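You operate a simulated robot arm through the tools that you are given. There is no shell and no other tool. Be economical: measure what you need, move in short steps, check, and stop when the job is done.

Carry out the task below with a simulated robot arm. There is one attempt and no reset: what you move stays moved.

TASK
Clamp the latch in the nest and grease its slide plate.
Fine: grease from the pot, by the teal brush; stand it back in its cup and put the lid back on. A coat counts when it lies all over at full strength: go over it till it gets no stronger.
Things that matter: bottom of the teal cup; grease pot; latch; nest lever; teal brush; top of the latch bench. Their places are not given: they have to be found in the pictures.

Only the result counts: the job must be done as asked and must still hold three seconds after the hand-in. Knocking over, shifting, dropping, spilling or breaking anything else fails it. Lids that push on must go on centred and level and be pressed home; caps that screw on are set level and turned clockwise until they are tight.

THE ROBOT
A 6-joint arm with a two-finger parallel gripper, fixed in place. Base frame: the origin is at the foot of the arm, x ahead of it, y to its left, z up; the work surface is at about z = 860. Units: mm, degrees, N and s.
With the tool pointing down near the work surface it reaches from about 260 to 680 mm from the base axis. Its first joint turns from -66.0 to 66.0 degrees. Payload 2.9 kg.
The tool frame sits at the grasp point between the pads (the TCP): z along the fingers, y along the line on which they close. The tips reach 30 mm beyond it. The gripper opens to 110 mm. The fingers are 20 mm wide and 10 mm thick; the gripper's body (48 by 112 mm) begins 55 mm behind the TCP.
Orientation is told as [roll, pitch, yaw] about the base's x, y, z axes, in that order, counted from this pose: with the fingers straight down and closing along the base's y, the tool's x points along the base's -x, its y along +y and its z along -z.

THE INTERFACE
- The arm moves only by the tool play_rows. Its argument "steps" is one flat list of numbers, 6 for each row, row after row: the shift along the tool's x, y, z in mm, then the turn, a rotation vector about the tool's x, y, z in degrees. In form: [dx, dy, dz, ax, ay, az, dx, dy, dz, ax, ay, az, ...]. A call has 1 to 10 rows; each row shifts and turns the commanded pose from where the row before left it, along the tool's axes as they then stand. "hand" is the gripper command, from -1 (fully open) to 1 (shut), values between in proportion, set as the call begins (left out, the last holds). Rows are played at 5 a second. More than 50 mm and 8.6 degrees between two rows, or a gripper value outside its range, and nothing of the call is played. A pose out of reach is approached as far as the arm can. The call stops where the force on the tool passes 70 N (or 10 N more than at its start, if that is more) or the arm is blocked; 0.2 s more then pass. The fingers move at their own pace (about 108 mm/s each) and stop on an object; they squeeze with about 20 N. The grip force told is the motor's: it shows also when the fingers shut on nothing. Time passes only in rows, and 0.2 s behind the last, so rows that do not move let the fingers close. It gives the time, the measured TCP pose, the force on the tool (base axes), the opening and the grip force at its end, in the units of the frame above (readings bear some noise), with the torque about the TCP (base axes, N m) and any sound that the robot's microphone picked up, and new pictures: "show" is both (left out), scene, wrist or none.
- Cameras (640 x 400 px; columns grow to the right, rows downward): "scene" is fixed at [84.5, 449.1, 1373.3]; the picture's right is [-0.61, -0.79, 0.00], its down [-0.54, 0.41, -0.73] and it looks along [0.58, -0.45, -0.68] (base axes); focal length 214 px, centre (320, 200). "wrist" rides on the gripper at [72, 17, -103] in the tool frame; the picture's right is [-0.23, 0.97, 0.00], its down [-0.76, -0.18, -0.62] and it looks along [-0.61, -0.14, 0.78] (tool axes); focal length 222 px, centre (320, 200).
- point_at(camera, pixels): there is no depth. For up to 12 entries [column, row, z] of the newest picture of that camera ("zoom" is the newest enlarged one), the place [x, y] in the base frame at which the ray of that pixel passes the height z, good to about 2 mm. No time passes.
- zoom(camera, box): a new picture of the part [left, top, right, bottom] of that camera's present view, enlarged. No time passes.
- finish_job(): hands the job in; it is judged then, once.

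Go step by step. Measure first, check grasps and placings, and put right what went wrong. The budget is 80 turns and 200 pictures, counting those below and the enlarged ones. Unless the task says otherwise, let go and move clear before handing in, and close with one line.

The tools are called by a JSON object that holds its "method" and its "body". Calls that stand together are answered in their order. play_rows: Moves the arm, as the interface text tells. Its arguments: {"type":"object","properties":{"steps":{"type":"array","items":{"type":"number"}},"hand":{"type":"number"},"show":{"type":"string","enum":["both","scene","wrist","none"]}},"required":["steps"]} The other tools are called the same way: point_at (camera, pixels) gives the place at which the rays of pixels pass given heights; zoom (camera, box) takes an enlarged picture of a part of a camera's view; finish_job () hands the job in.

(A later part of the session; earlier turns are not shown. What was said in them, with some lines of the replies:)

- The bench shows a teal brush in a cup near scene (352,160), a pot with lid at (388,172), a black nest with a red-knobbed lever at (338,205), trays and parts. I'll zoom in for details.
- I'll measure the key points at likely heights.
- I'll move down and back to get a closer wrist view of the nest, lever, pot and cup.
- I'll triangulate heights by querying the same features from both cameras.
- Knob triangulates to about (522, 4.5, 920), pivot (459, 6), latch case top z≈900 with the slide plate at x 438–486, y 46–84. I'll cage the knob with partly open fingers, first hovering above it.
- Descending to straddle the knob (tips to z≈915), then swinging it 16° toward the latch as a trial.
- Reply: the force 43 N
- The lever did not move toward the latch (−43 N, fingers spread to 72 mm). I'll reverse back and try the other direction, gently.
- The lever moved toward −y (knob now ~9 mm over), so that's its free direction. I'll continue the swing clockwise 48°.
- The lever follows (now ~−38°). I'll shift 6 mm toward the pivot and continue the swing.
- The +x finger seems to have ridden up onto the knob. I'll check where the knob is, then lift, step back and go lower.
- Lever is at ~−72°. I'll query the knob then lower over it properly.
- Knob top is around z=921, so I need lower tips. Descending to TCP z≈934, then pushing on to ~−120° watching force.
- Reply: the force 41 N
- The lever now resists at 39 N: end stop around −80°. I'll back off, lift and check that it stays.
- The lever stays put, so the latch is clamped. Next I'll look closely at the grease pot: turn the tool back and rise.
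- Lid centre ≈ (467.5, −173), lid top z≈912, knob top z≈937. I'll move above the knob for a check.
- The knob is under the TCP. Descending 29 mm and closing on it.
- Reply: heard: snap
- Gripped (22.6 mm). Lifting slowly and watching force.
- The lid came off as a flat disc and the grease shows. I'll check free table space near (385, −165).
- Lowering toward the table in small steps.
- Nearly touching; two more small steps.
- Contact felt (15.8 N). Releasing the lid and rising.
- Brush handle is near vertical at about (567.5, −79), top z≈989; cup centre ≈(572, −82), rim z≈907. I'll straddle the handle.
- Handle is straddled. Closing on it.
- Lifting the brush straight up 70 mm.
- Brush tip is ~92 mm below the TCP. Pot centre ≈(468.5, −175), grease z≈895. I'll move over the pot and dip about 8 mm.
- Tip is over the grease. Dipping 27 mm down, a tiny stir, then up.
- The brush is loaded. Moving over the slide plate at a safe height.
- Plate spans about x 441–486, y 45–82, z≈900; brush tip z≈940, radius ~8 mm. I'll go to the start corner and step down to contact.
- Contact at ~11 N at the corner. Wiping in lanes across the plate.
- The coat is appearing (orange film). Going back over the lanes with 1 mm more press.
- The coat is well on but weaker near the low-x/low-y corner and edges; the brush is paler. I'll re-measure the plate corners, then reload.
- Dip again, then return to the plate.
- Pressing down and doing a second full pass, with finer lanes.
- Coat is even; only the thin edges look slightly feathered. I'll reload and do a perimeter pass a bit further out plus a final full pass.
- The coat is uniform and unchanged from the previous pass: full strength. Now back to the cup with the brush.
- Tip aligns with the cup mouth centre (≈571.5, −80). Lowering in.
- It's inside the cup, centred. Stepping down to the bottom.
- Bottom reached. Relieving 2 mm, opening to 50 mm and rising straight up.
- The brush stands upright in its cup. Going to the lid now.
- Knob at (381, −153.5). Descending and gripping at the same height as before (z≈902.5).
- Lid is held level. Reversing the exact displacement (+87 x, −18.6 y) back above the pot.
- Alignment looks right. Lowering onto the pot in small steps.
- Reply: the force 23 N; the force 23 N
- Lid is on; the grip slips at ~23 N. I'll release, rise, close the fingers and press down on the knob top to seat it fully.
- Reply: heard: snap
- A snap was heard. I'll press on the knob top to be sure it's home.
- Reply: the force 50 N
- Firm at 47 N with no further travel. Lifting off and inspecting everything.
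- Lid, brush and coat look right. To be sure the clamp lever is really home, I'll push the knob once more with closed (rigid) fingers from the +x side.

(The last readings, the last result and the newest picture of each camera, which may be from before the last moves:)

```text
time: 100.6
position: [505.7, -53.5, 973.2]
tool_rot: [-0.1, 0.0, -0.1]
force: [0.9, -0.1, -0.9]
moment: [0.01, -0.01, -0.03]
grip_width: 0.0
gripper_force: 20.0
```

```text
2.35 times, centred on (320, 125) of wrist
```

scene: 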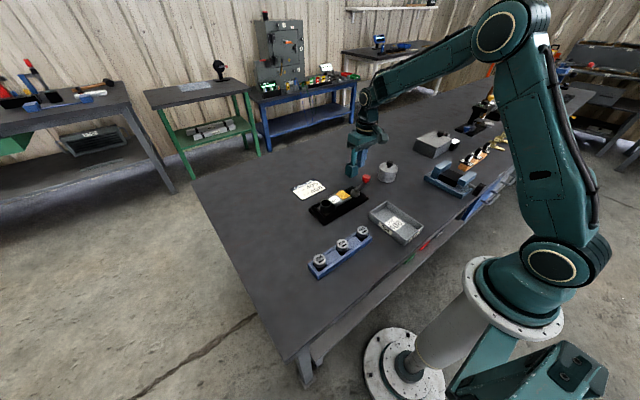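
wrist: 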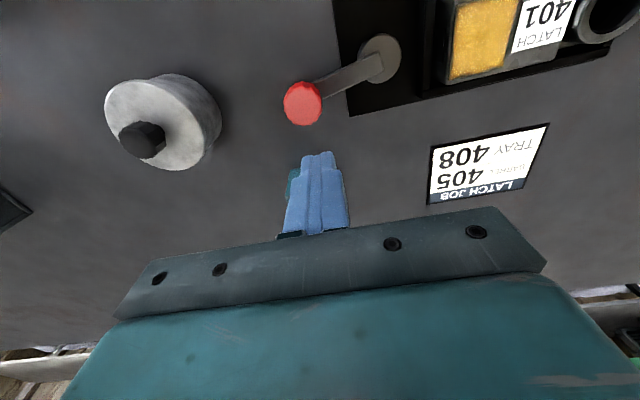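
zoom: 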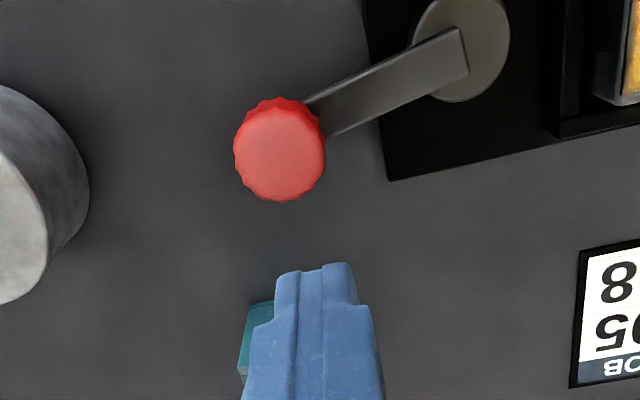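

{"method": "point_at", "body": {"camera": "wrist", "pixels": [[303, 103, 921], [380, 57, 893]]}}

{"method": "play_rows", "body": {"steps": [0, -4, 18, 0, 0, 0, 0, 0, 18, 0, 0, 0, 4, 0, 0, 0, 0, 0, 0, 0, 0, 0, 0, 0], "show": "none"}}

{"method": "play_rows", "body": {"steps": [3, 0, 0, 0, 0, 0, 3, 0, 0, 0, 0, 0, 0, 0, 0, 0, 0, 0], "show": "none"}}

```text
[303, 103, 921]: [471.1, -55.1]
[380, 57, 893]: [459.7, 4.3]
```

```text
time: 101.6
position: [502.2, -56.4, 936.9]
tool_rot: [0.0, 0.0, -0.1]
force: [-0.2, 0.9, 0.5]
moment: [0.01, 0.0, -0.02]
grip_width: 0.1
gripper_force: 20.0
```

```text
time: 102.4
position: [498.6, -56.6, 937.3]
tool_rot: [-0.1, -0.5, -0.1]
force: [21.5, -0.1, -6.6]
moment: [-0.06, -0.52, 0.0]
grip_width: 0.0
gripper_force: 20.0
```

Contact at 21 N with no lever movement. Pushing a bit more.

{"method": "play_rows", "body": {"steps": [2, 0, 0, 0, 0, 0, 2, 0, 0, 0, 0, 0, 0, 0, 0, 0, 0, 0], "show": "scene"}}

{"method": "zoom", "body": {"camera": "scene", "box": [335, 145, 390, 200]}}

```text
time: 103.2
position: [500.0, -56.8, 937.8]
tool_rot: [0.0, -0.9, -0.1]
force: [39.9, 0.7, -14.5]
moment: [0.01, -0.92, -0.05]
grip_width: 0.1
gripper_force: 20.1
```

scene: 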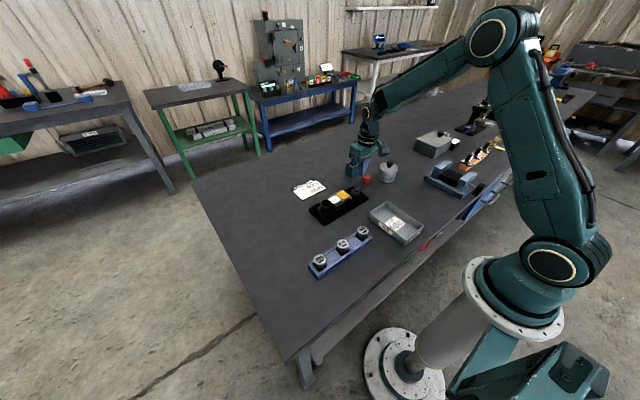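

```text
7.27 times, centred on (362, 172) of scene
```

zoom: 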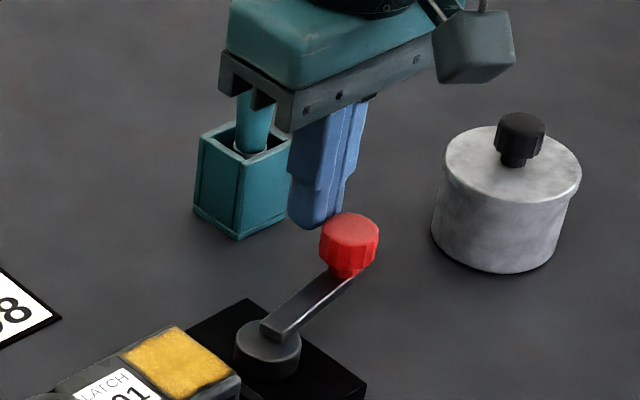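

The lever is hard against its stop (40 N, no travel). Backing off and moving clear.

{"method": "play_rows", "body": {"steps": [-4, 0, 0, 0, 0, 0, -5, 0, 0, 0, 0, 0, 0, 0, -40, 0, 0, 0, 0, 0, -45, 0, 0, 0, 0, 0, -45, 0, 0, 0, 30, 0, -30, 0, 0, 0, 30, 0, -30, 0, 0, 0, 0, 0, 0, 0, 0, 0], "hand": 0.27}}

{"method": "zoom", "body": {"camera": "scene", "box": [300, 140, 410, 220]}}

```text
time: 105.0
position: [441.1, -57.6, 1126.2]
tool_rot: [-0.1, -0.1, -0.2]
force: [0.4, 1.0, 0.1]
moment: [0.0, 0.01, -0.02]
grip_width: 40.3
gripper_force: 0.1
```

scene: 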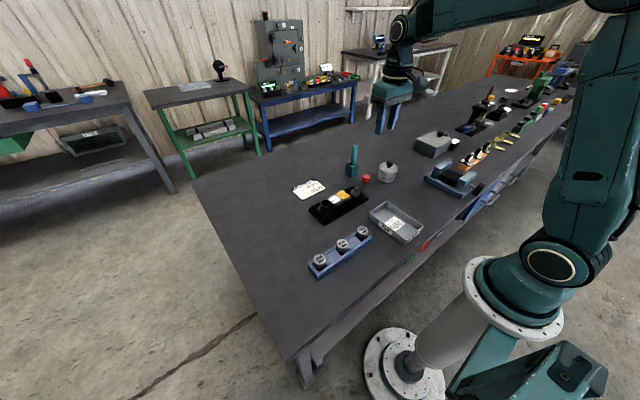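
wrist: 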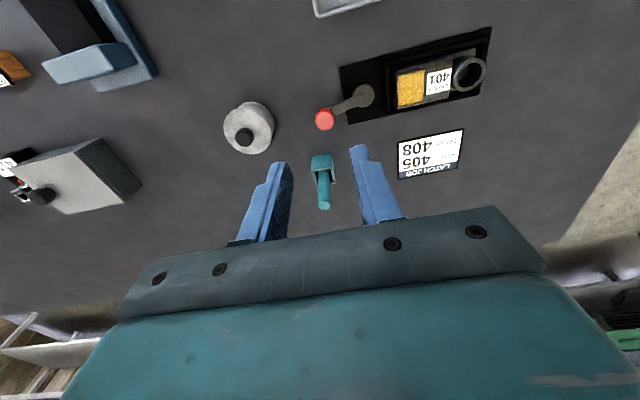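

```text
5.00 times, centred on (355, 180) of scene
```

zoom: 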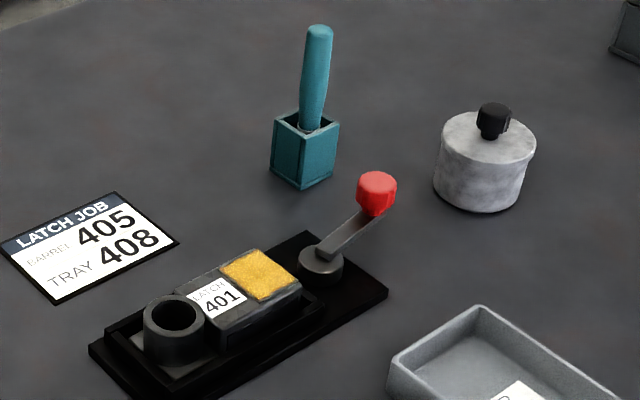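

The pictures show the latch clamped and its plate coated, the brush upright in its cup, the lid level on the pot and the arm clear, so I'm handing in.

{"method": "finish_job", "body": {}}

```text
The job is handed in.
```

I clamped the latch, coated its slide plate with grease until it got no stronger, stood the teal brush back in its cup, and pressed the lid back onto the pot.
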